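You operate a simulated robot arm through the tools that you are given. There is no shell and no other tool.

You are at the controls of a simulated two-armed robot. One attempt, no reset.

JOB
Put the blue sleeve beside the turntable into pocket 56, lock it under the nozzle and grease it.
Fine: purple lock rocker on Tight before a quarter turn of the green grease knob.

Only the result counts: the job must be done as asked and must still hold three seconds after the hand-in. Knocking over, shifting, dropping, spilling or breaking anything else fails it.

ROBOT AND FRAMES
Two 7-joint arms with three-finger grippers on one trunk that stands fixed in place. Base frame: the origin is at the foot of the trunk, x ahead of it, y to its left, z up. Lengths are in m, angles in degrees, forces in N, time in s.
The left shoulder is at [0.03, 0.124, 1.083], the right one opposite. With the tool pointing down near the work surface each hand reaches from about 0.1 to 0.78 m from the base axis, measured 20 degrees to its own side. Payload 2.2 kg a hand.
The tool frame of a hand sits at the grasp point between the pads (the TCP): z along the fingers, y along the line on which they close. The tips reach 0.028 m beyond it. The gripper opens to 0.102 m. The gripper's body begins 0.071 m behind the TCP.
Orientation is that of the tool frame in the base frame, as a unit quaternion [w, x, y, z]. With the fingers straight down and closing along the base's y, the tool's x points along the base's -x, its y along +y and its z along -z.

CONTROLS
- The arms move only by the tool jog_arm. It takes "left_motion", "right_motion" or both (then of equal length, played together; a hand with none holds still); each is a list that holds one entry, the list of rows, each a list of 6 numbers: the shift along the tool's x, y, z in units of 40 mm (1.0 is 40 mm), then the turn, a rotation vector about the tool's x, y, z in units of 4 degrees (1.0 is 4 degrees). In form: [[[dx, dy, dz, ax, ay, az], ...]]. A call has 1 to 20 rows; each row shifts and turns the commanded pose from where the row before left it, along the tool's axes as they then stand. "left_claw" and "right_claw" are, for a hand that has rows, the opening, from 0 (shut) to 1 (fully open), set as the call begins (left out, the last holds). A call with a number of a shift or a turn outside -1 to 1 is refused whole. A row lasts 0.2 s, in which the tool goes at most 0.05 m and 8.6 degrees; a call with a longer step from one row to the next is refused whole, and so is a gripper value outside its range. Where a pose cannot be reached the arm comes as near as it can. A force on the tool above 40 N (or 10 N above the force at the start of the call, whichever is more), or a blocked arm, ends the call early, and 0.2 s more pass. The fingers move at their own pace and stop on an object; they squeeze with about 23 N. The grip force told is the motor's: it shows also when the fingers shut on nothing. Time passes only in rows, and 0.2 s behind the last, so rows that do not move let the fingers close. It gives the time, the measured TCP pose, the force on the tool (base axes), the opening and the grip force at its end, in the units of the frame above (readings bear some noise), with the torque about the TCP (base axes, N m) and any sound that the robot's microphone picked up, and new pictures: "show" is both (left out), scene, wrist or none (wrist: the cameras of the hands that moved).
- Cameras (640 x 400 px; columns grow to the right, rows downward): "scene" is now at [0.0494, 0.0051, 1.7989]; the picture's right is [0.06, -1.00, 0.00], its down [-0.75, -0.05, -0.66] and it looks along [0.66, 0.04, -0.75] (base axes); focal length 317 px, centre (320, 200). "left" rides on the left gripper at [0.072, 0.038, -0.086] in its tool frame; the picture's right is [-0.47, 0.89, 0.00], its down [-0.60, -0.32, -0.73] and it looks along [-0.65, -0.34, 0.68] (tool axes); focal length 256 px, centre (320, 200). "right" rides on the right gripper at [0.069, 0.044, -0.086] in its tool frame; the picture's right is [-0.53, 0.85, 0.00], its down [-0.58, -0.36, -0.73] and it looks along [-0.62, -0.39, 0.68] (tool axes); focal length 256 px, centre (320, 200). There is no depth. A picture from a camera that has moved, and an enlarged one, comes with that camera's place and axes in the base frame and with its lens.
- move_column(by): slides the trunk up (or, below 0, down) by that many m; the arms and the scene camera ride with it, the base frame stays. It gives what a move gives, with no picture.
- pan_tilt(pan, tilt): turns the head with the scene camera to pan (to the left, within 143 degrees either way) and tilt (down, from -29 to 69), counted from straight ahead of the robot. It gives what a move gives, and a new picture of the scene camera.
- close_up(camera, box): a new picture of the part [left, top, right, bottom] of that camera's present view, enlarged. No time passes.
- sign_off(): hands the job in; it is judged then, once.

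Places have to be worked out from the pictures, the camera data and where the tool is seen. Open the grippers and draw the arms clear of the work before you hand the job in, unless the task says otherwise.

The tools are called after ">>>" by a JSON object that holds its "method" and its "body". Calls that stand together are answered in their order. jog_arm: Moves the arms, as the interface text tells. Its arguments: {"type":"object","properties":{"left_motion":{"type":"array","items":{"type":"array","items":{"type":"array","items":{"type":"number"}}}},"left_claw":{"type":"number"},"right_motion":{"type":"array","items":{"type":"array","items":{"type":"array","items":{"type":"number"}}}},"right_claw":{"type":"number"},"show":{"type":"string","enum":["both","scene","wrist","none"]}},"required":[]} The other tools are called the same way: move_column (by) slides the trunk up or down; pan_tilt (pan, tilt) turns the head that bears the scene camera; close_up (camera, box) takes an enlarged picture of a part of a camera's view; sign_off () hands the job in.

At the start:

```text
time_s: 0.0
left_tcp_pos: [0.6283, 0.1924, 1.1127]
left_orientation: [0.0, 0.0, 1.0, 0.0]
left_wrist_force: [0.4, -0.4, -0.2]
left_ft_torque: [-0.01, 0.01, 0.01]
left_gripper_width: 0.1022
left_grip_force: 0.0
right_tcp_pos: [0.4908, -0.325, 1.1661]
right_orientation: [0.0, -0.001, 1.0, 0.0]
right_wrist_force: [-0.5, -0.5, 0.0]
right_ft_torque: [0.03, 0.01, -0.01]
right_gripper_width: 0.1018
right_grip_force: 0.0
trunk travel left (down, up): [-0.325, 0.215]
head pan, tilt: [3.6, 48.5]
```

scene: 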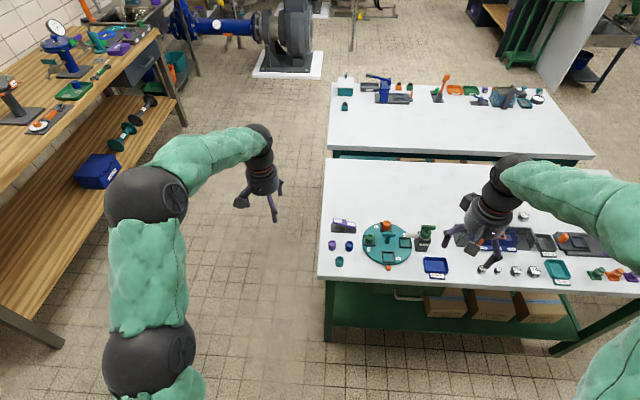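
right: 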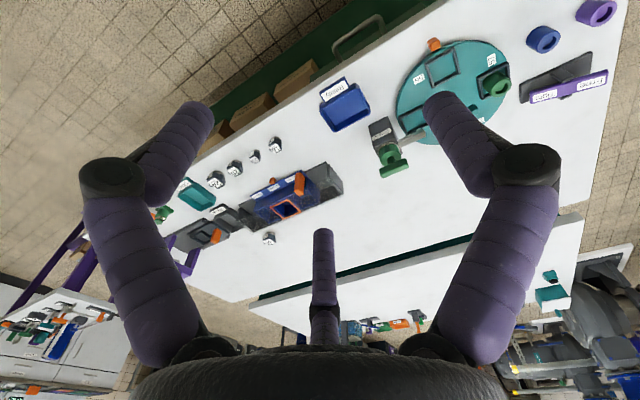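
left: 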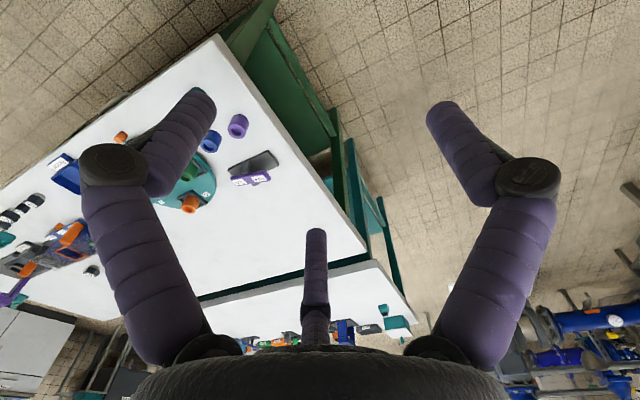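

I see the white bench with the turntable at about scene pixel (387,243). I take close-ups of the turntable and its surroundings before moving.

>>> {"method": "close_up", "body": {"camera": "scene", "box": [320, 200, 480, 300]}}

>>> {"method": "close_up", "body": {"camera": "right", "box": [360, 0, 640, 175]}}

>>> {"method": "close_up", "body": {"camera": "left", "box": [100, 80, 300, 220]}}

```text
4.00 times, centred on (400, 250) of scene
camera zoom: at [0.0494, 0.0051, 1.7989], right [0.06, -1.0, 0.0], down [-0.75, -0.05, -0.66], along [0.66, 0.04, -0.75], focal length 1266 px, centre (0, 0)
```

zoom: 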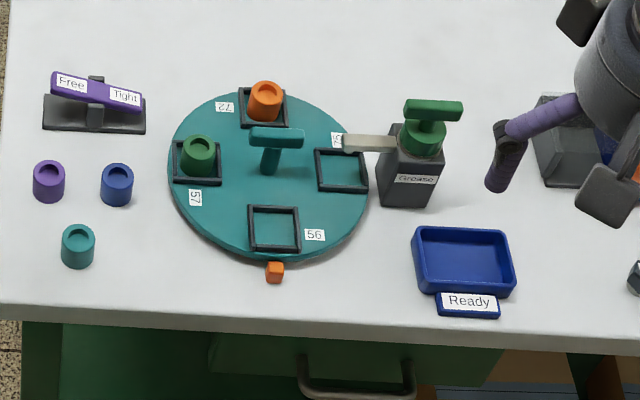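

```text
2.29 times, centred on (500, 88) of right
camera zoom: at [0.42, -0.2806, 1.2513], right [0.53, 0.85, 0.0], down [0.58, -0.36, 0.73], along [0.62, -0.39, -0.68], focal length 585 px, centre (-91, 457)
```

zoom: 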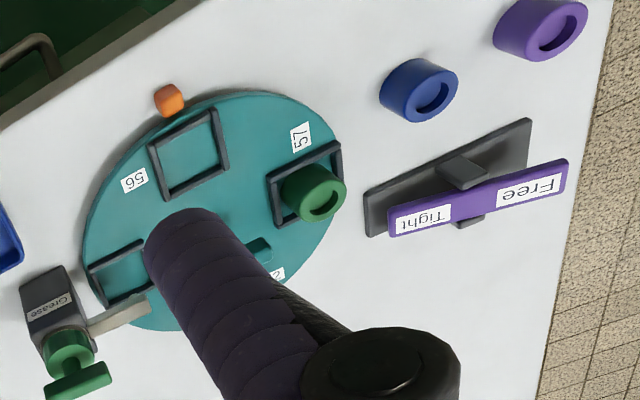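

```text
2.86 times, centred on (200, 150) of left
camera zoom: at [0.5567, 0.2302, 1.1997], right [0.47, 0.89, 0.0], down [0.6, -0.32, 0.73], along [0.65, -0.34, -0.68], focal length 731 px, centre (663, 343)
```

zoom: 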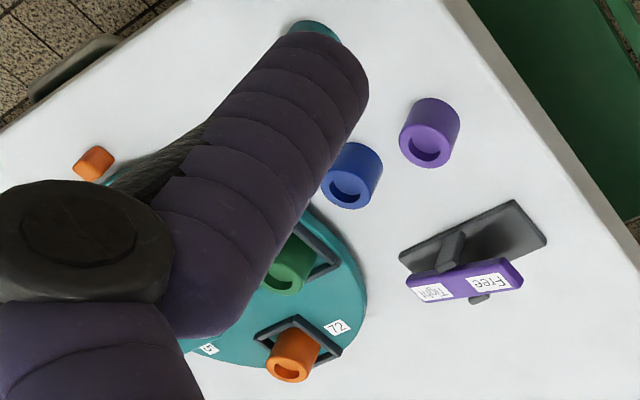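

The turntable is roughly at (0.72,-0.20) and the blue sleeve near (0.69,-0.06), with the bench near z≈0.80. I enlarge the details further to understand the rocker, the orange block, the table handle and the knob.

>>> {"method": "close_up", "body": {"camera": "scene", "box": [324, 212, 364, 237]}}

>>> {"method": "close_up", "body": {"camera": "scene", "box": [360, 215, 420, 275]}}

>>> {"method": "close_up", "body": {"camera": "scene", "box": [400, 218, 448, 258]}}

>>> {"method": "close_up", "body": {"camera": "left", "box": [215, 140, 295, 190]}}

>>> {"method": "close_up", "body": {"camera": "scene", "box": [320, 230, 360, 270]}}

>>> {"method": "close_up", "body": {"camera": "right", "box": [510, 50, 620, 115]}}

```text
16.00 times, centred on (344, 224) of scene
camera zoom: at [0.0494, 0.0051, 1.7989], right [0.06, -1.0, 0.0], down [-0.75, -0.05, -0.66], along [0.66, 0.04, -0.75], focal length 5066 px, centre (-64, -192)
```

zoom: 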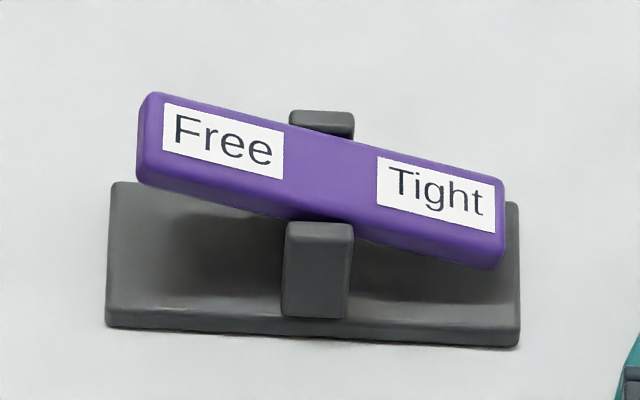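

```text
6.67 times, centred on (390, 245) of scene
camera zoom: at [0.0494, 0.0051, 1.7989], right [0.06, -1.0, 0.0], down [-0.75, -0.05, -0.66], along [0.66, 0.04, -0.75], focal length 2111 px, centre (-147, -100)
```

zoom: 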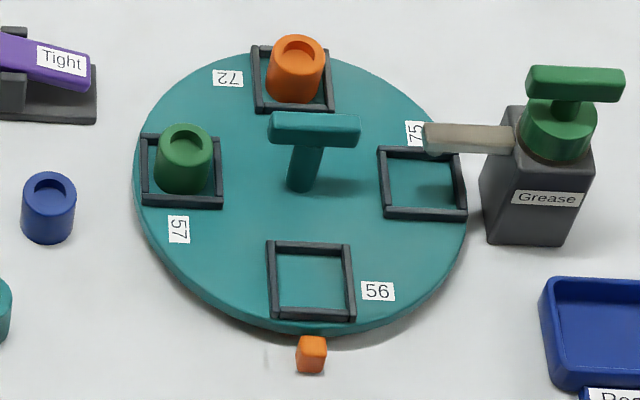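

```text
10.00 times, centred on (424, 238) of scene
camera zoom: at [0.0494, 0.0051, 1.7989], right [0.06, -1.0, 0.0], down [-0.75, -0.05, -0.66], along [0.66, 0.04, -0.75], focal length 3166 px, centre (-720, -180)
```

zoom: 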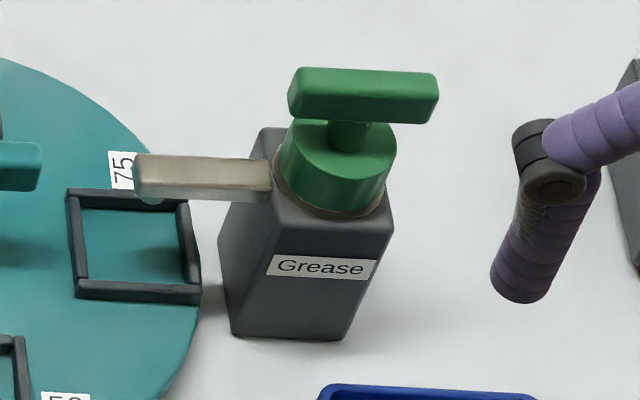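

```text
8.00 times, centred on (255, 165) of left
camera zoom: at [0.5567, 0.2302, 1.1997], right [0.47, 0.89, 0.0], down [0.6, -0.32, 0.73], along [0.65, -0.34, -0.68], focal length 2048 px, centre (840, 480)
```

zoom: 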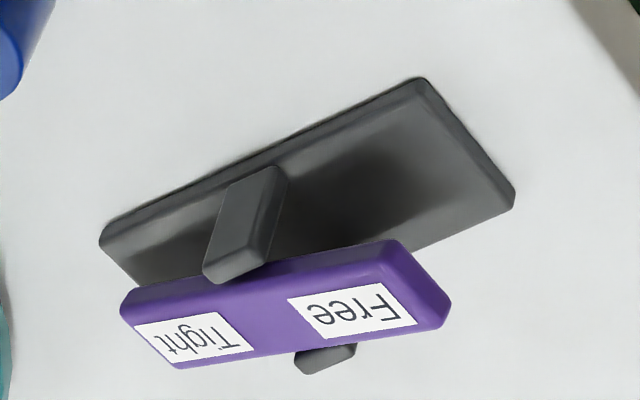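

```text
10.00 times, centred on (340, 250) of scene
camera zoom: at [0.0494, 0.0051, 1.7989], right [0.06, -1.0, 0.0], down [-0.75, -0.05, -0.66], along [0.66, 0.04, -0.75], focal length 3166 px, centre (120, -300)
```

zoom: 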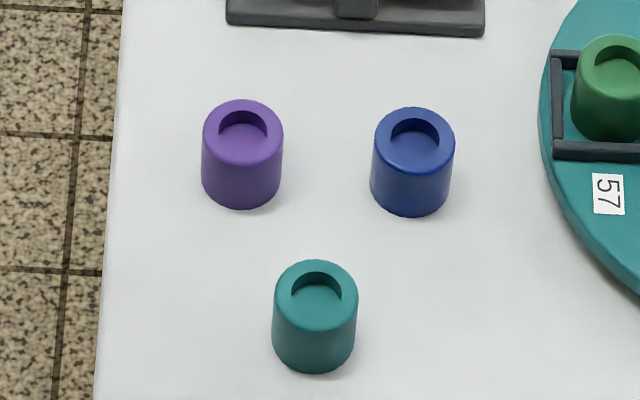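

```text
5.82 times, centred on (565, 82) of right
camera zoom: at [0.42, -0.2806, 1.2513], right [0.53, 0.85, 0.0], down [0.58, -0.36, 0.73], along [0.62, -0.39, -0.68], focal length 1489 px, centre (-1106, 884)
```

zoom: 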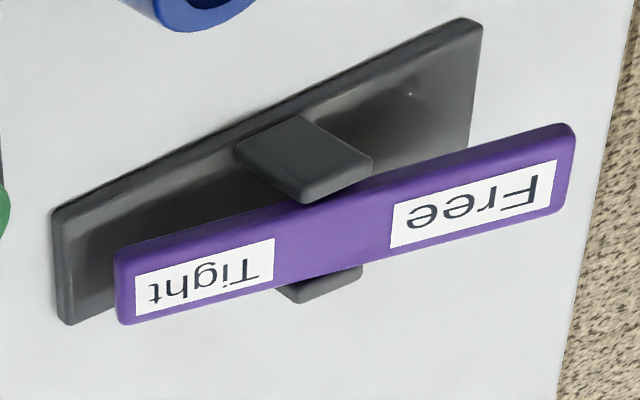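

The rocker's Tight end appears down now (the table is probably locked), pocket 56 faces the robot, pocket 75 is under the nozzle, and the blue sleeve stands left of the table. I move the right hand over the near side of the table, high up, to get a closer look with its wrist camera.

>>> {"method": "jog_arm", "body": {"right_motion": [[[-0.21, 0.8, 0.414, 0, 0, 0], [-0.21, 0.8, 0.414, 0, 0, 0], [-0.21, 0.8, 0.414, 0, 0, 0], [-0.21, 0.8, 0.414, 0, 0, 0], [-0.21, 0.8, 0.414, 0, 0, 0], [-0.21, 0.8, 0.414, 0, 0, 0], [-0.21, 0.8, 0.414, 0, 0, 0]]], "show": "both"}}

```text
time_s: 1.6
left_tcp_pos: [0.6289, 0.1931, 1.1131]
left_orientation: [-0.001, 0.0, 1.0, 0.0]
left_wrist_force: [-0.3, 0.6, 0.2]
left_ft_torque: [-0.03, -0.01, 0.0]
left_gripper_width: 0.1021
left_grip_force: 0.2
right_tcp_pos: [0.548, -0.0994, 1.0484]
right_orientation: [0.001, 0.0, 1.0, 0.0]
right_wrist_force: [0.4, 0.5, 0.2]
right_ft_torque: [0.01, 0.0, 0.02]
right_gripper_width: 0.1021
right_grip_force: 0.0
trunk travel left (down, up): [-0.325, 0.215]
head pan, tilt: [3.6, 48.5]
camera scene: at [0.0501, 0.0064, 1.7989], right [0.06, -1.0, 0.0], down [-0.75, -0.05, -0.66], along [0.66, 0.04, -0.75], focal length 317 px, centre (320, 200)
camera right: at [0.4784, -0.0554, 1.1345], right [0.53, 0.84, 0.0], down [0.58, -0.36, 0.73], along [0.62, -0.39, -0.68], focal length 256 px, centre (320, 200)
```

scene: 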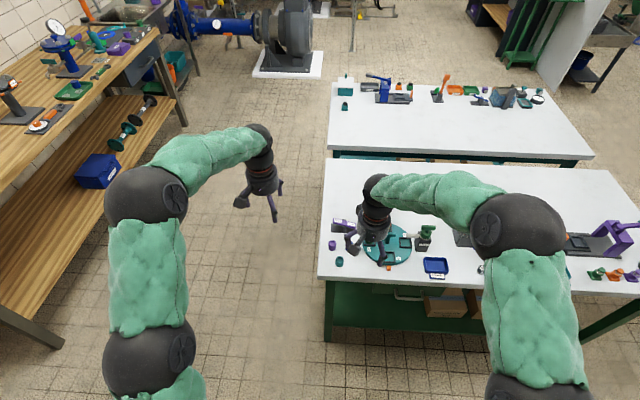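
right: 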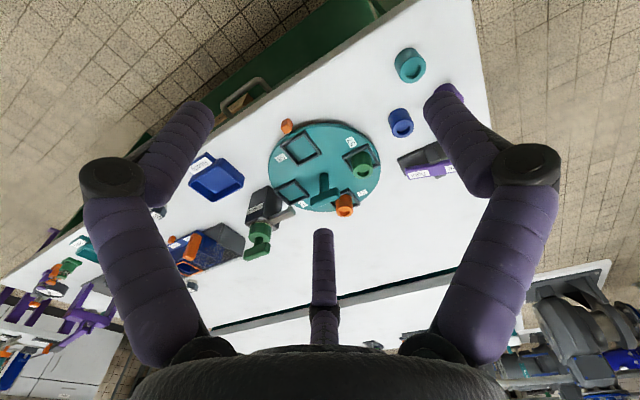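

The right wrist camera now sees the whole turntable between the fingers. I enlarge it to triangulate the pockets, sleeves, rocker and knob.

>>> {"method": "close_up", "body": {"camera": "right", "box": [240, 100, 400, 220]}}

>>> {"method": "close_up", "body": {"camera": "right", "box": [350, 30, 480, 190]}}

>>> {"method": "close_up", "body": {"camera": "right", "box": [180, 140, 310, 280]}}

```text
3.33 times, centred on (320, 160) of right
camera zoom: at [0.4784, -0.0554, 1.1345], right [0.53, 0.84, 0.0], down [0.58, -0.36, 0.73], along [0.62, -0.39, -0.68], focal length 853 px, centre (320, 333)
```

zoom: 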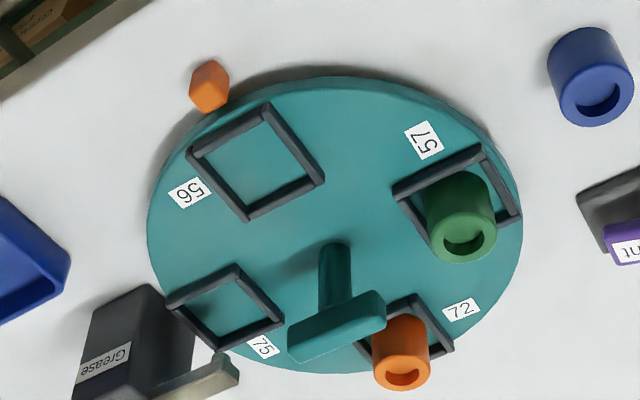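

```text
2.50 times, centred on (415, 110) of right
camera zoom: at [0.4784, -0.0554, 1.1345], right [0.53, 0.84, 0.0], down [0.58, -0.36, 0.73], along [0.62, -0.39, -0.68], focal length 640 px, centre (82, 425)
```

zoom: 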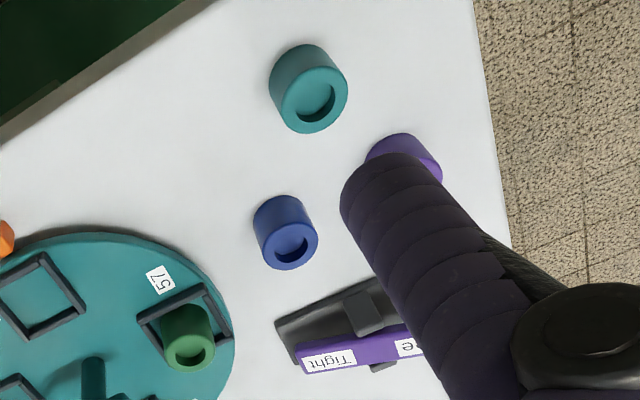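

```text
2.86 times, centred on (245, 210) of right
camera zoom: at [0.4784, -0.0554, 1.1345], right [0.53, 0.84, 0.0], down [0.58, -0.36, 0.73], along [0.62, -0.39, -0.68], focal length 731 px, centre (534, 171)
```

zoom: 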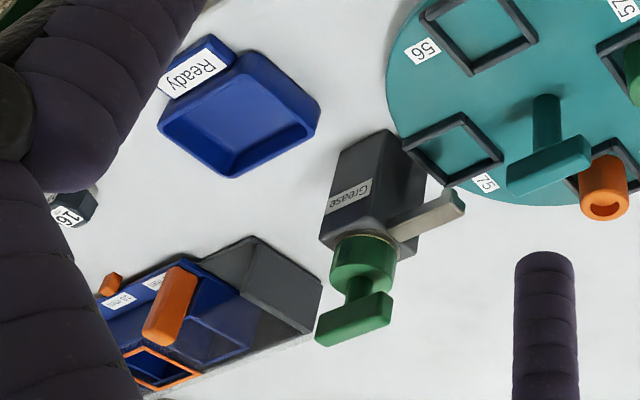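

I estimate the bench near z≈0.80, the blue sleeve at about (0.691,-0.060) (about 30 mm wide, 28 mm tall) and pocket 56 at about (0.657,-0.200), axis-aligned. I move the right hand above the sleeve with partly closed fingers and check alignment.

>>> {"method": "jog_arm", "body": {"right_motion": [[[-0.71, 0.197, 0.592, 0, 0, 0], [-0.71, 0.197, 0.592, 0, 0, 0], [-0.71, 0.197, 0.592, 0, 0, 0], [-0.71, 0.197, 0.592, 0, 0, 0], [-0.71, 0.197, 0.592, 0, 0, 0]]], "right_claw": 0.56, "show": "both"}}

```text
time_s: 2.8
left_tcp_pos: [0.6303, 0.1932, 1.1114]
left_orientation: [-0.001, 0.001, 1.0, 0.0]
left_wrist_force: [-0.4, 0.2, 0.2]
left_ft_torque: [0.0, 0.05, -0.01]
left_gripper_width: 0.1018
left_grip_force: 0.0
right_tcp_pos: [0.6901, -0.0551, 0.9318]
right_orientation: [-0.001, 0.0, 1.0, 0.0]
right_wrist_force: [0.9, 0.0, 0.0]
right_ft_torque: [0.02, 0.07, -0.01]
right_gripper_width: 0.0571
right_grip_force: 0.0
trunk travel left (down, up): [-0.325, 0.215]
head pan, tilt: [3.6, 48.5]
camera scene: at [0.0513, 0.006, 1.7988], right [0.06, -1.0, 0.0], down [-0.75, -0.05, -0.66], along [0.66, 0.04, -0.75], focal length 317 px, centre (320, 200)
camera right: at [0.6204, -0.0104, 1.0168], right [0.53, 0.85, 0.0], down [0.58, -0.36, 0.73], along [0.62, -0.39, -0.68], focal length 256 px, centre (320, 200)
```

scene: 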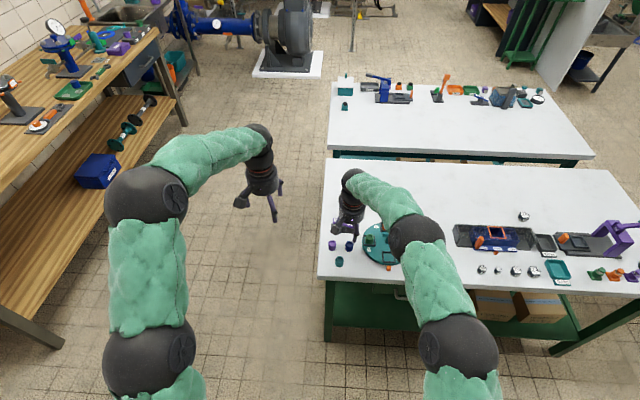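
right: 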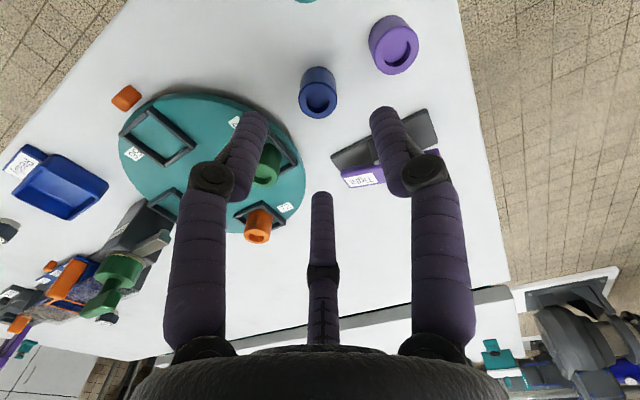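

The gripper pictures seem to show three finger-like parts, so I enlarge both hands to understand the real finger geometry before I grasp anything.

>>> {"method": "close_up", "body": {"camera": "scene", "box": [320, 165, 384, 265]}}

>>> {"method": "close_up", "body": {"camera": "scene", "box": [225, 120, 305, 225]}}

>>> {"method": "close_up", "body": {"camera": "right", "box": [220, 30, 460, 210]}}

```text
4.00 times, centred on (352, 215) of scene
camera zoom: at [0.0513, 0.006, 1.7988], right [0.06, -1.0, 0.0], down [-0.75, -0.05, -0.66], along [0.66, 0.04, -0.75], focal length 1266 px, centre (192, 140)
```

zoom: 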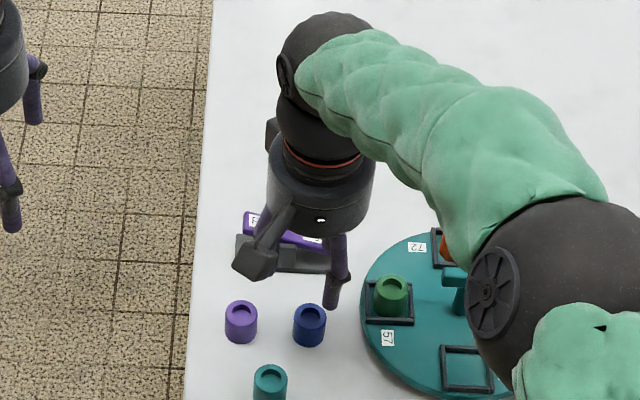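

```text
3.81 times, centred on (265, 172) of scene
camera zoom: at [0.0513, 0.006, 1.7988], right [0.06, -1.0, 0.0], down [-0.75, -0.05, -0.66], along [0.66, 0.04, -0.75], focal length 1206 px, centre (530, 305)
```

zoom: 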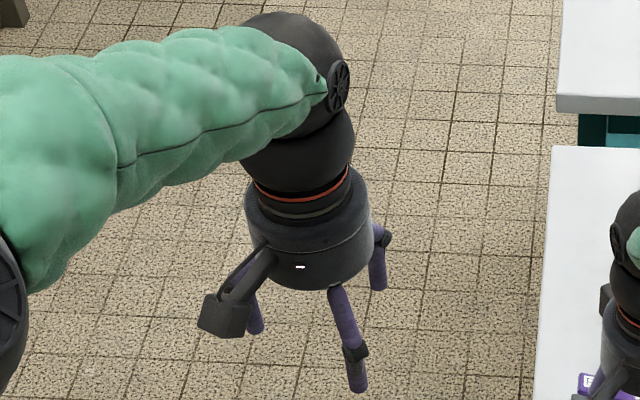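

```text
2.22 times, centred on (340, 120) of right
camera zoom: at [0.6204, -0.0104, 1.0168], right [0.53, 0.85, 0.0], down [0.58, -0.36, 0.73], along [0.62, -0.39, -0.68], focal length 569 px, centre (276, 378)
```

zoom: 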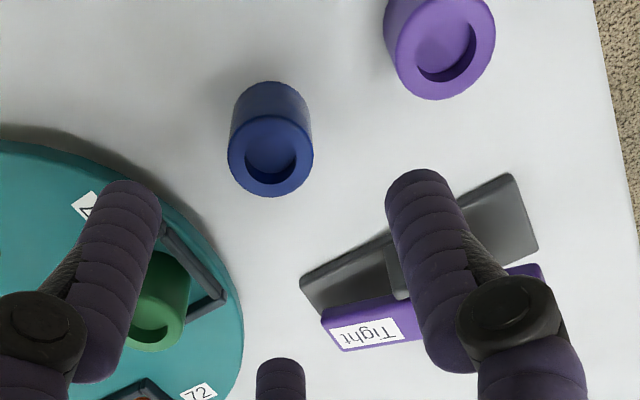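

The hand is drawn with three finger-like parts, but the picture-based relation is consistent: the sleeve's axis lies about 6 mm forward and 5 mm to the right of the tool axis. I wait briefly for the arm to settle to get a cleaner pose reading.

>>> {"method": "jog_arm", "body": {"right_motion": [[[0, 0, 0, 0, 0, 0], [0, 0, 0, 0, 0, 0]]], "show": "none"}}

>>> {"method": "jog_arm", "body": {"right_motion": [[[0, 0, 0, 0, 0, 0]]], "show": "none"}}

```text
time_s: 3.4
left_tcp_pos: [0.6286, 0.193, 1.1137]
left_orientation: [0.0, 0.001, 1.0, 0.0]
left_wrist_force: [0.1, 0.2, 0.2]
left_ft_torque: [0.03, -0.04, -0.01]
left_gripper_width: 0.1019
left_grip_force: 0.2
right_tcp_pos: [0.6894, -0.0554, 0.9331]
right_orientation: [0.001, 0.0, 1.0, 0.0]
right_wrist_force: [0.1, 0.1, 0.1]
right_ft_torque: [-0.02, 0.01, 0.01]
right_gripper_width: 0.057
right_grip_force: 0.1
trunk travel left (down, up): [-0.325, 0.215]
head pan, tilt: [3.6, 48.5]
```

```text
time_s: 3.8
left_tcp_pos: [0.6291, 0.1924, 1.1142]
left_orientation: [0.0, 0.001, 1.0, 0.001]
left_wrist_force: [-0.5, 0.7, 0.2]
left_ft_torque: [0.02, 0.0, 0.01]
left_gripper_width: 0.1021
left_grip_force: 0.1
right_tcp_pos: [0.6883, -0.054, 0.9323]
right_orientation: [0.0, 0.0, 1.0, 0.0]
right_wrist_force: [-0.6, -0.2, 0.2]
right_ft_torque: [0.01, 0.0, -0.01]
right_gripper_width: 0.057
right_grip_force: 0.1
trunk travel left (down, up): [-0.325, 0.215]
head pan, tilt: [3.6, 48.5]
```

Readings settle at about (0.689,-0.055,0.932). I correct by +6 mm forward and -5 mm sideways and descend to z≈0.875 so that the tips hover just above the sleeve top, then look again.

>>> {"method": "jog_arm", "body": {"right_motion": [[[-0.08, -0.0625, 0.5, 0, 0, 0], [-0.08, -0.0625, 0.5, 0, 0, 0], [0, 0, 0.43, 0, 0, 0], [0, 0, 0, 0, 0, 0]]], "show": "both"}}

>>> {"method": "close_up", "body": {"camera": "right", "box": [220, 30, 460, 210]}}

>>> {"method": "close_up", "body": {"camera": "scene", "box": [320, 205, 384, 265]}}

```text
time_s: 4.8
left_tcp_pos: [0.6281, 0.1928, 1.1136]
left_orientation: [-0.001, 0.0, 1.0, 0.0]
left_wrist_force: [0.3, 0.4, 0.5]
left_ft_torque: [0.0, 0.01, 0.0]
left_gripper_width: 0.102
left_grip_force: 0.1
right_tcp_pos: [0.6961, -0.0653, 0.8755]
right_orientation: [0.0, 0.001, 1.0, 0.0]
right_wrist_force: [0.0, -0.5, -0.6]
right_ft_torque: [0.01, 0.0, -0.01]
right_gripper_width: 0.0572
right_grip_force: 0.1
trunk travel left (down, up): [-0.325, 0.215]
head pan, tilt: [3.6, 48.5]
camera scene: at [0.0489, 0.0052, 1.7989], right [0.06, -1.0, 0.0], down [-0.75, -0.05, -0.66], along [0.66, 0.04, -0.75], focal length 317 px, centre (320, 200)
camera right: at [0.6264, -0.0207, 0.9605], right [0.53, 0.84, 0.0], down [0.58, -0.36, 0.73], along [0.62, -0.39, -0.68], focal length 256 px, centre (320, 200)
```

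scene: 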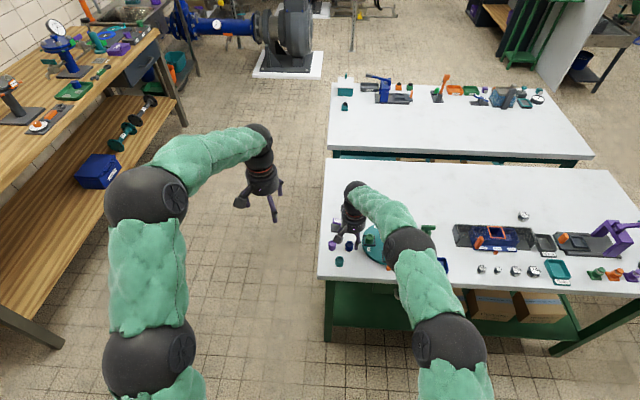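
right: 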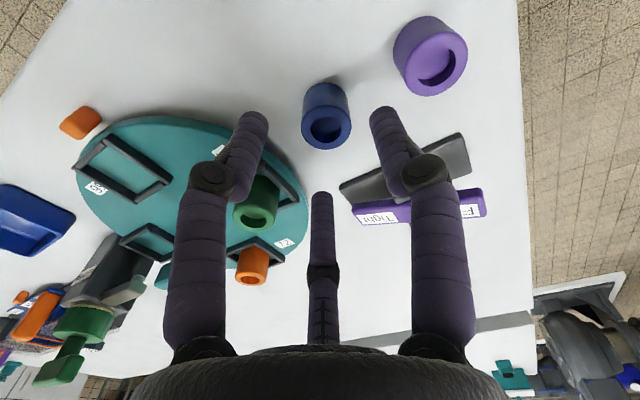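

```text
2.22 times, centred on (340, 120) of right
camera zoom: at [0.6264, -0.0207, 0.9605], right [0.53, 0.84, 0.0], down [0.58, -0.36, 0.73], along [0.62, -0.39, -0.68], focal length 569 px, centre (276, 378)
```

zoom: 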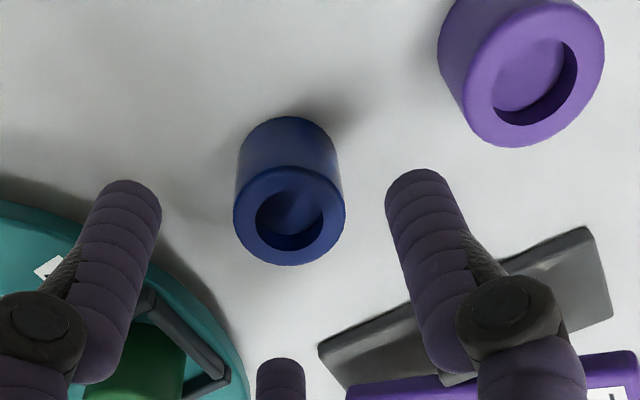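

```text
6.67 times, centred on (352, 235) of scene
camera zoom: at [0.0489, 0.0052, 1.7989], right [0.06, -1.0, 0.0], down [-0.75, -0.05, -0.66], along [0.66, 0.04, -0.75], focal length 2111 px, centre (107, -33)
```

zoom: 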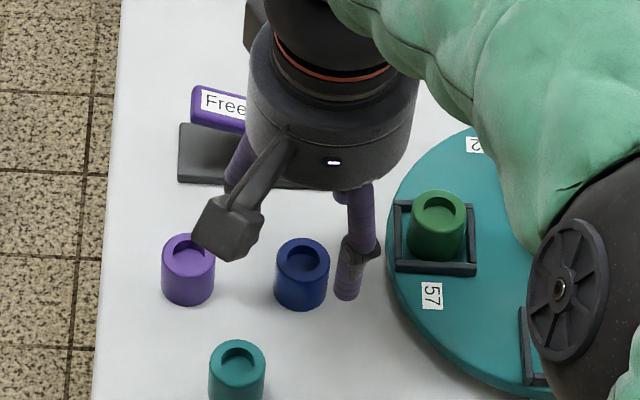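

The sleeve's axis works out at (0.6955,-0.0598) while the tool is at y≈-0.065. I shift +5.5 mm in y and descend to z≈0.840, keeping the fingers open with ample clearance.

>>> {"method": "jog_arm", "body": {"right_motion": [[[0, 0.1375, 0, 0, 0, 0], [0, 0, 0.3, 0, 0, 0], [0, 0, 0.3, 0, 0, 0], [0, 0, 0.3, 0, 0, 0], [0, 0, 0, 0, 0, 0]]], "show": "wrist"}}

>>> {"method": "close_up", "body": {"camera": "right", "box": [220, 30, 460, 210]}}

>>> {"method": "close_up", "body": {"camera": "scene", "box": [320, 205, 384, 265]}}

```text
time_s: 6.0
left_tcp_pos: [0.6282, 0.1934, 1.1148]
left_orientation: [0.0, 0.0, 1.0, 0.0]
left_wrist_force: [-1.0, -0.4, -0.3]
left_ft_torque: [0.01, -0.02, -0.02]
left_gripper_width: 0.1018
left_grip_force: 0.1
right_tcp_pos: [0.6965, -0.062, 0.8377]
right_orientation: [0.0, 0.0, 1.0, 0.0]
right_wrist_force: [0.2, 0.1, 0.2]
right_ft_torque: [0.0, -0.01, -0.02]
right_gripper_width: 0.057
right_grip_force: 0.1
trunk travel left (down, up): [-0.325, 0.215]
head pan, tilt: [3.6, 48.5]
camera right: at [0.6259, -0.0171, 0.9231], right [0.53, 0.85, 0.0], down [0.58, -0.36, 0.73], along [0.62, -0.39, -0.68], focal length 256 px, centre (320, 200)
```

right: 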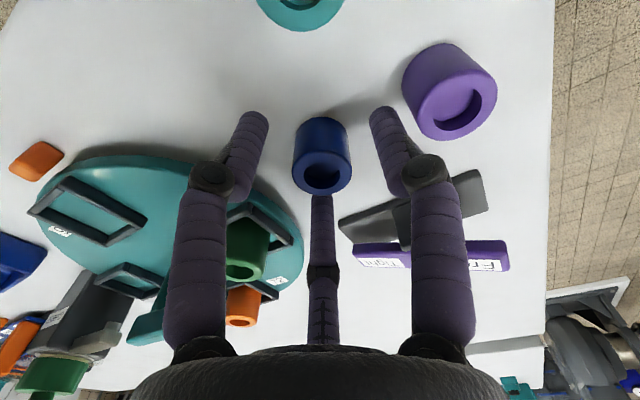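

```text
2.22 times, centred on (340, 120) of right
camera zoom: at [0.6259, -0.0171, 0.9231], right [0.53, 0.85, 0.0], down [0.58, -0.36, 0.73], along [0.62, -0.39, -0.68], focal length 569 px, centre (276, 378)
```

zoom: 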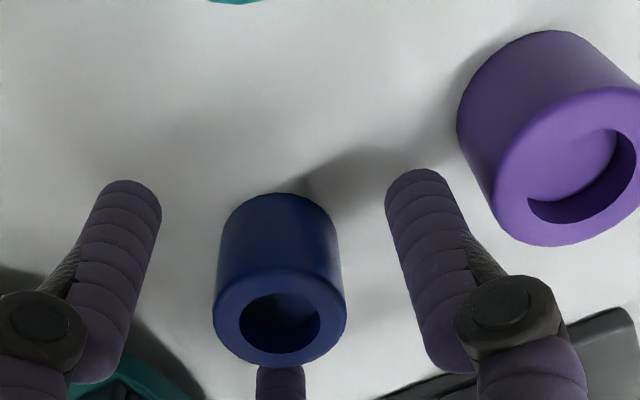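

```text
6.67 times, centred on (352, 235) of scene
camera zoom: at [0.0492, 0.0052, 1.7989], right [0.06, -1.0, 0.0], down [-0.75, -0.05, -0.66], along [0.66, 0.04, -0.75], focal length 2111 px, centre (107, -33)
```

zoom: 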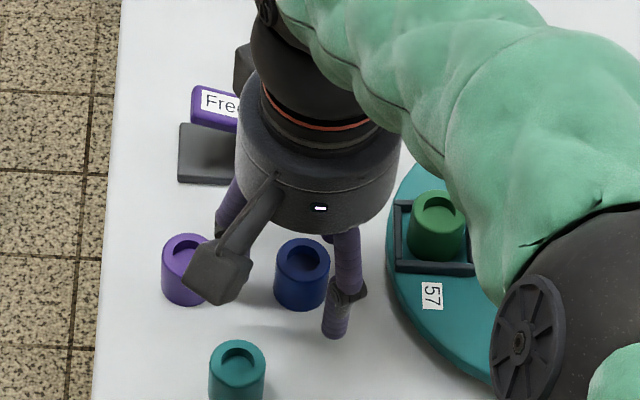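

The sleeve sits nearly centred between the fingers, off by about 2 mm in y. I nudge +2 mm in y and close the gripper on it.

>>> {"method": "jog_arm", "body": {"right_motion": [[[0.025, 0.06, 0, 0, 0, 0], [0, 0, 0, 0, 0, 0]]], "show": "none"}}

>>> {"method": "jog_arm", "body": {"right_motion": [[[0, 0, 0, 0, 0, 0], [0, 0, 0, 0, 0, 0], [0, 0, 0, 0, 0, 0]]], "right_claw": 0, "show": "both"}}

>>> {"method": "close_up", "body": {"camera": "right", "box": [220, 30, 460, 210]}}

>>> {"method": "close_up", "body": {"camera": "scene", "box": [320, 205, 384, 265]}}

```text
time_s: 6.6
left_tcp_pos: [0.628, 0.1925, 1.1145]
left_orientation: [-0.001, 0.001, 1.0, 0.0]
left_wrist_force: [0.0, -0.2, 0.2]
left_ft_torque: [0.0, 0.01, 0.0]
left_gripper_width: 0.1022
left_grip_force: 0.1
right_tcp_pos: [0.6959, -0.0583, 0.8382]
right_orientation: [0.0, 0.001, 1.0, 0.0]
right_wrist_force: [0.4, 0.2, -0.7]
right_ft_torque: [0.03, 0.04, -0.01]
right_gripper_width: 0.0569
right_grip_force: 0.0
trunk travel left (down, up): [-0.325, 0.215]
head pan, tilt: [3.6, 48.5]
```

```text
time_s: 7.4
left_tcp_pos: [0.6284, 0.1932, 1.1138]
left_orientation: [0.001, 0.0, 1.0, 0.0]
left_wrist_force: [0.7, -0.1, 0.2]
left_ft_torque: [0.02, -0.02, 0.0]
left_gripper_width: 0.1023
left_grip_force: 0.0
right_tcp_pos: [0.6959, -0.0587, 0.8363]
right_orientation: [0.0, 0.0, 1.0, 0.0]
right_wrist_force: [-0.2, 0.5, 1.7]
right_ft_torque: [0.0, 0.05, -0.01]
right_gripper_width: 0.0286
right_grip_force: 23.5
trunk travel left (down, up): [-0.325, 0.215]
head pan, tilt: [3.6, 48.5]
camera scene: at [0.0494, 0.0052, 1.7989], right [0.06, -1.0, 0.0], down [-0.75, -0.05, -0.66], along [0.66, 0.04, -0.75], focal length 317 px, centre (320, 200)
camera right: at [0.6256, -0.0145, 0.9224], right [0.53, 0.85, 0.0], down [0.58, -0.36, 0.73], along [0.62, -0.39, -0.68], focal length 256 px, centre (320, 200)
```

scene: 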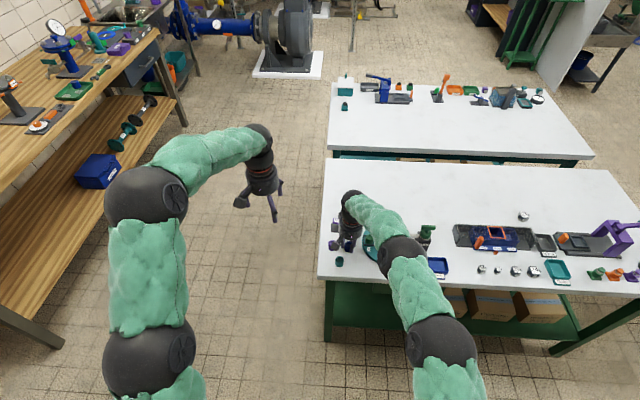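
right: 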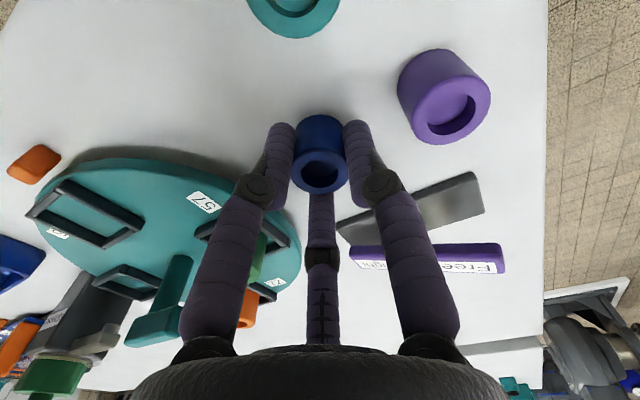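

```text
2.22 times, centred on (340, 120) of right
camera zoom: at [0.6256, -0.0145, 0.9224], right [0.53, 0.85, 0.0], down [0.58, -0.36, 0.73], along [0.62, -0.39, -0.68], focal length 569 px, centre (276, 378)
```

zoom: 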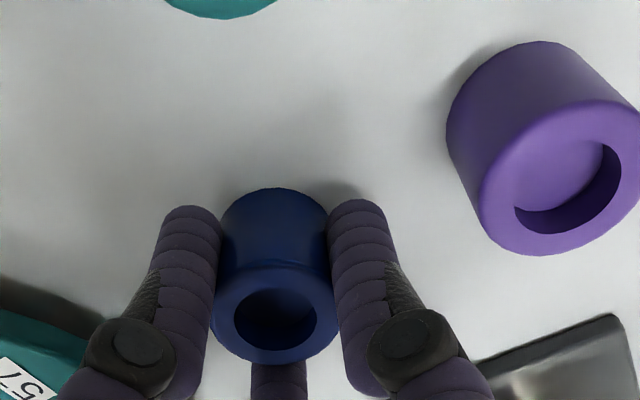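

```text
6.67 times, centred on (352, 235) of scene
camera zoom: at [0.0494, 0.0052, 1.7989], right [0.06, -1.0, 0.0], down [-0.75, -0.05, -0.66], along [0.66, 0.04, -0.75], focal length 2111 px, centre (107, -33)
```

zoom: 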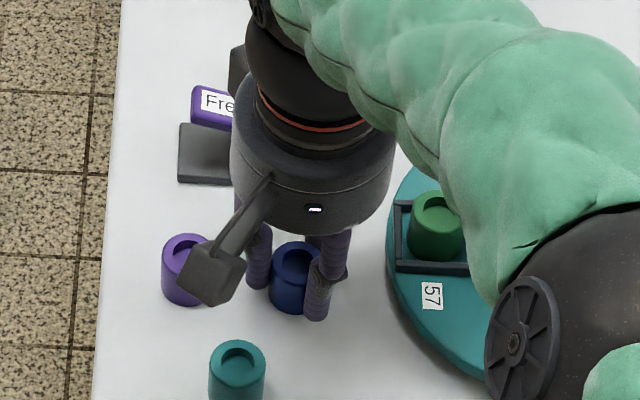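

The sleeve is held (width 28.6 mm, 23.5 N). I lift it 80 mm and carry it over to pocket 56, then look from above.

>>> {"method": "jog_arm", "body": {"right_motion": [[[0, 0, -0.5, 0, 0, 0], [0, 0, -0.75, 0, 0, 0], [0, 0, -0.75, 0, 0, 0], [0.35, 0, 0, 0, 0, 0], [0.35, -0.35, 0, 0, 0, 0], [0.25, -0.8, 0, 0, 0, 0], [0, -0.8, 0, 0, 0, 0], [0, -0.8, 0, 0, 0, 0], [0, -0.8, 0, 0, 0, 0], [0, 0, 0, 0, 0, 0], [0, 0, 0, 0, 0, 0]]], "show": "both"}}

>>> {"method": "close_up", "body": {"camera": "right", "box": [220, 30, 460, 210]}}

>>> {"method": "close_up", "body": {"camera": "scene", "box": [352, 205, 432, 285]}}

```text
time_s: 9.8
left_tcp_pos: [0.6282, 0.1929, 1.114]
left_orientation: [0.0, 0.0, 1.0, 0.0]
left_wrist_force: [0.5, -0.4, 0.1]
left_ft_torque: [0.02, 0.0, 0.0]
left_gripper_width: 0.1021
left_grip_force: 0.1
right_tcp_pos: [0.6581, -0.2015, 0.9167]
right_orientation: [0.0, 0.0, 1.0, -0.001]
right_wrist_force: [-0.3, -0.3, -0.3]
right_ft_torque: [0.0, 0.0, 0.0]
right_gripper_width: 0.0284
right_grip_force: 22.8
trunk travel left (down, up): [-0.325, 0.215]
head pan, tilt: [3.6, 48.5]
camera scene: at [0.0495, 0.0046, 1.7989], right [0.06, -1.0, 0.0], down [-0.75, -0.05, -0.66], along [0.66, 0.04, -0.75], focal length 317 px, centre (320, 200)
camera right: at [0.5876, -0.1572, 1.0025], right [0.53, 0.85, 0.0], down [0.58, -0.36, 0.73], along [0.62, -0.39, -0.68], focal length 256 px, centre (320, 200)
```

scene: 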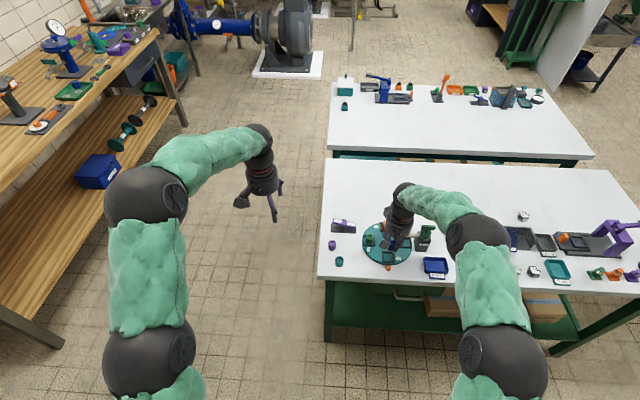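
right: 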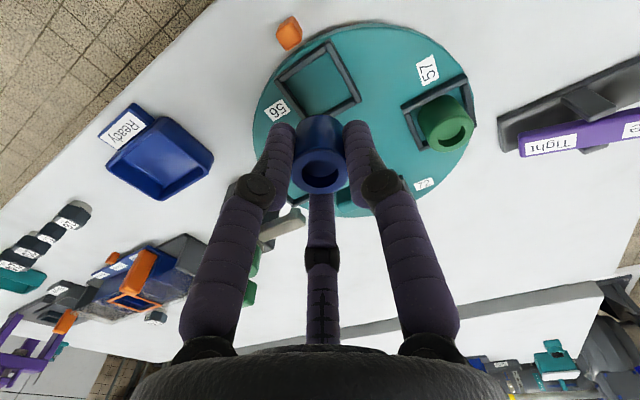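

```text
2.22 times, centred on (340, 120) of right
camera zoom: at [0.5876, -0.1572, 1.0025], right [0.53, 0.85, 0.0], down [0.58, -0.36, 0.73], along [0.62, -0.39, -0.68], focal length 569 px, centre (276, 378)
```

zoom: 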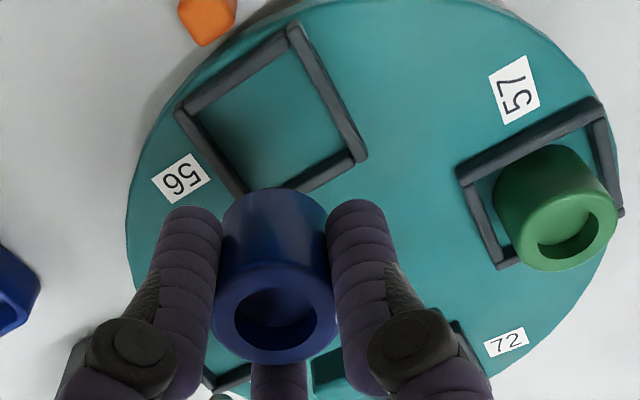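

```text
5.00 times, centred on (392, 245) of scene
camera zoom: at [0.0495, 0.0046, 1.7989], right [0.06, -1.0, 0.0], down [-0.75, -0.05, -0.66], along [0.66, 0.04, -0.75], focal length 1583 px, centre (-40, -25)
```

zoom: 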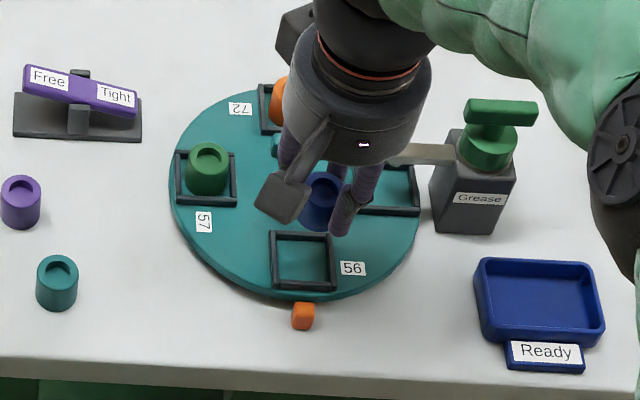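

The held sleeve's top is about 7 mm below the tool point, so its bottom is about 36 mm below it. I estimate pocket 56 at (0.654±0.002,-0.201±0.002); I lower so the sleeve's bottom is just above the pocket rim and compare directly.

>>> {"method": "jog_arm", "body": {"right_motion": [[[0.075, 0, 0.4, 0, 0, 0], [0, 0, 0.4, 0, 0, 0], [0, 0, 0.35, 0, 0, 0], [0, 0, 0, 0, 0, 0], [0, 0, 0, 0, 0, 0]]], "show": "both"}}

>>> {"method": "close_up", "body": {"camera": "right", "box": [240, 50, 400, 170]}}

>>> {"method": "close_up", "body": {"camera": "scene", "box": [370, 230, 410, 280]}}

```text
time_s: 11.0
left_tcp_pos: [0.6288, 0.1917, 1.1133]
left_orientation: [0.0, 0.001, 1.0, 0.0]
left_wrist_force: [-0.2, 0.3, 0.2]
left_ft_torque: [-0.02, 0.0, 0.01]
left_gripper_width: 0.1021
left_grip_force: 0.1
right_tcp_pos: [0.6541, -0.1998, 0.8712]
right_orientation: [0.0, 0.0, 1.0, 0.001]
right_wrist_force: [-0.2, 0.3, -1.2]
right_ft_torque: [-0.02, -0.01, -0.01]
right_gripper_width: 0.0286
right_grip_force: 23.4
trunk travel left (down, up): [-0.325, 0.215]
head pan, tilt: [3.6, 48.5]
camera scene: at [0.0497, 0.0051, 1.7989], right [0.06, -1.0, 0.0], down [-0.75, -0.05, -0.66], along [0.66, 0.04, -0.75], focal length 317 px, centre (320, 200)
camera right: at [0.5855, -0.1564, 0.9563], right [0.53, 0.85, 0.0], down [0.58, -0.36, 0.73], along [0.62, -0.39, -0.68], focal length 256 px, centre (320, 200)
```

scene: 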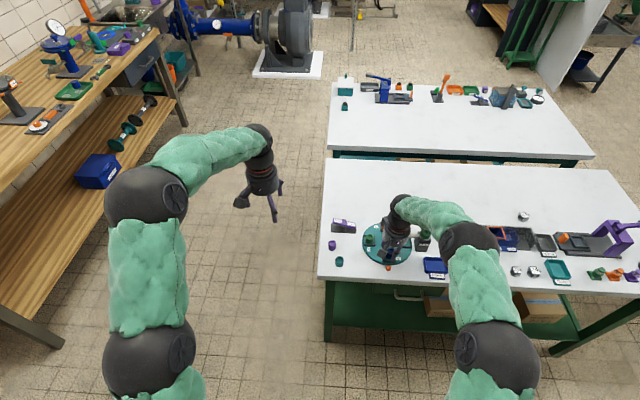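
right: 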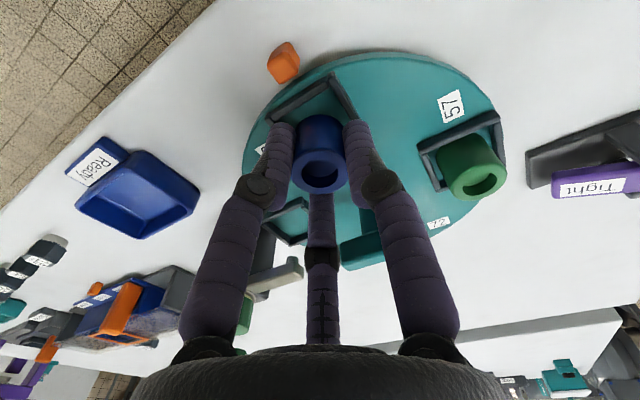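

```text
3.33 times, centred on (320, 110) of right
camera zoom: at [0.5855, -0.1564, 0.9563], right [0.53, 0.85, 0.0], down [0.58, -0.36, 0.73], along [0.62, -0.39, -0.68], focal length 853 px, centre (320, 500)
```

zoom: 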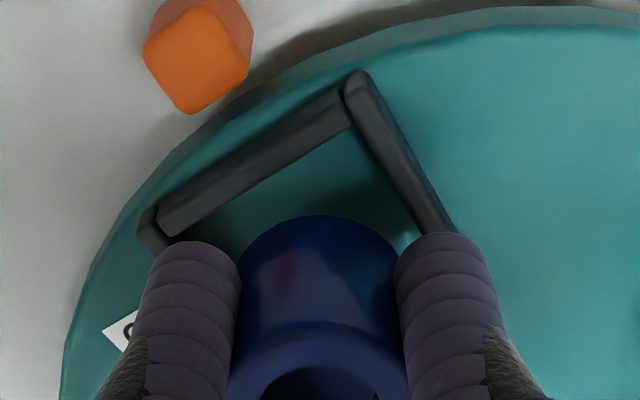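

```text
8.00 times, centred on (390, 255) of scene
camera zoom: at [0.0497, 0.0051, 1.7989], right [0.06, -1.0, 0.0], down [-0.75, -0.05, -0.66], along [0.66, 0.04, -0.75], focal length 2533 px, centre (-240, -240)
```

zoom: 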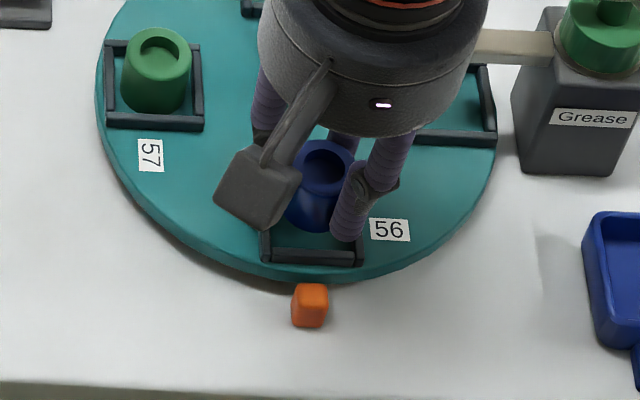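

The sleeve's bottom lines up over pocket 56 within about 1 mm (corner of the frame at about (0.631,-0.1785) in the wrist view). I lower another 14 mm, watching the force.

>>> {"method": "jog_arm", "body": {"right_motion": [[[0, 0.02, 0.15, 0, 0, 0], [0, 0, 0.15, 0, 0, 0], [0, 0, 0.05, 0, 0, 0], [0, 0, 0, 0, 0, 0]]], "show": "wrist"}}

>>> {"method": "close_up", "body": {"camera": "right", "box": [240, 50, 400, 170]}}

>>> {"method": "close_up", "body": {"camera": "scene", "box": [370, 230, 410, 280]}}

```text
time_s: 12.0
left_tcp_pos: [0.6273, 0.1918, 1.1141]
left_orientation: [0.0, 0.001, 1.0, -0.001]
left_wrist_force: [-0.2, 0.1, 1.4]
left_ft_torque: [-0.01, -0.02, 0.0]
left_gripper_width: 0.1019
left_grip_force: 0.3
right_tcp_pos: [0.655, -0.1993, 0.8572]
right_orientation: [0.0, 0.001, 1.0, 0.0]
right_wrist_force: [0.4, 0.0, 1.1]
right_ft_torque: [0.01, 0.03, -0.01]
right_gripper_width: 0.0284
right_grip_force: 22.7
trunk travel left (down, up): [-0.325, 0.215]
head pan, tilt: [3.6, 48.5]
camera right: at [0.5856, -0.1553, 0.9434], right [0.53, 0.85, 0.0], down [0.58, -0.36, 0.73], along [0.62, -0.39, -0.68], focal length 256 px, centre (320, 200)
```

right: 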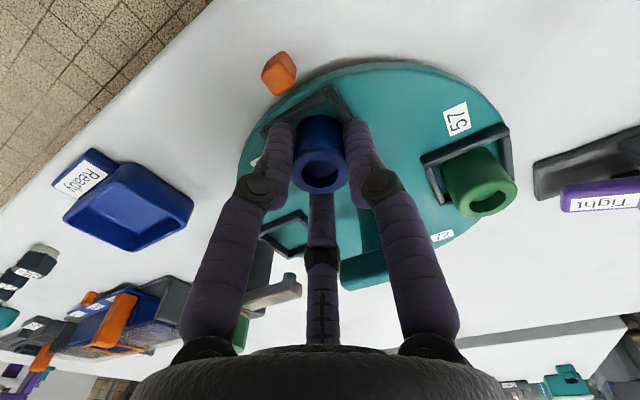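

```text
3.33 times, centred on (320, 110) of right
camera zoom: at [0.5856, -0.1553, 0.9434], right [0.53, 0.85, 0.0], down [0.58, -0.36, 0.73], along [0.62, -0.39, -0.68], focal length 853 px, centre (320, 500)
```

zoom: 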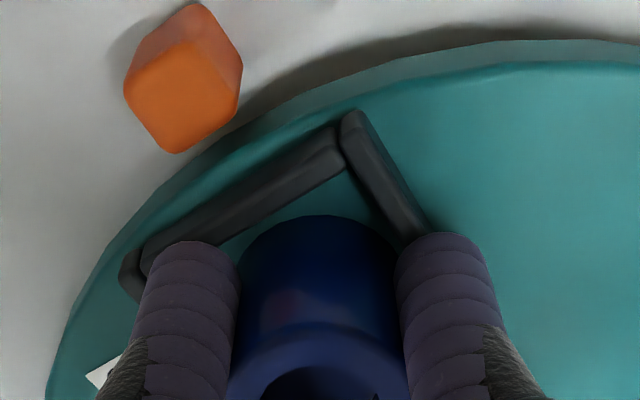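

```text
8.00 times, centred on (390, 255) of scene
camera zoom: at [0.0495, 0.0051, 1.7989], right [0.06, -1.0, 0.0], down [-0.75, -0.05, -0.66], along [0.66, 0.04, -0.75], focal length 2533 px, centre (-240, -240)
```

zoom: 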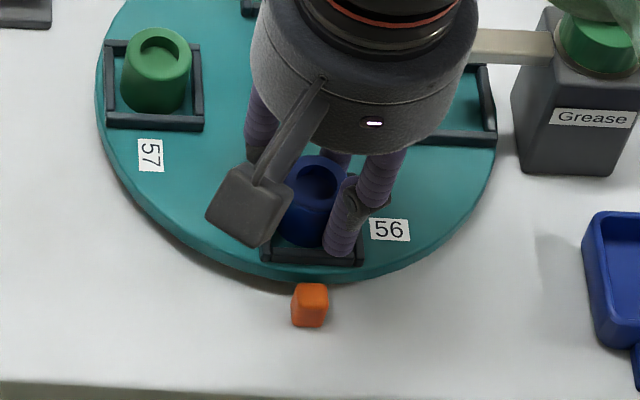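

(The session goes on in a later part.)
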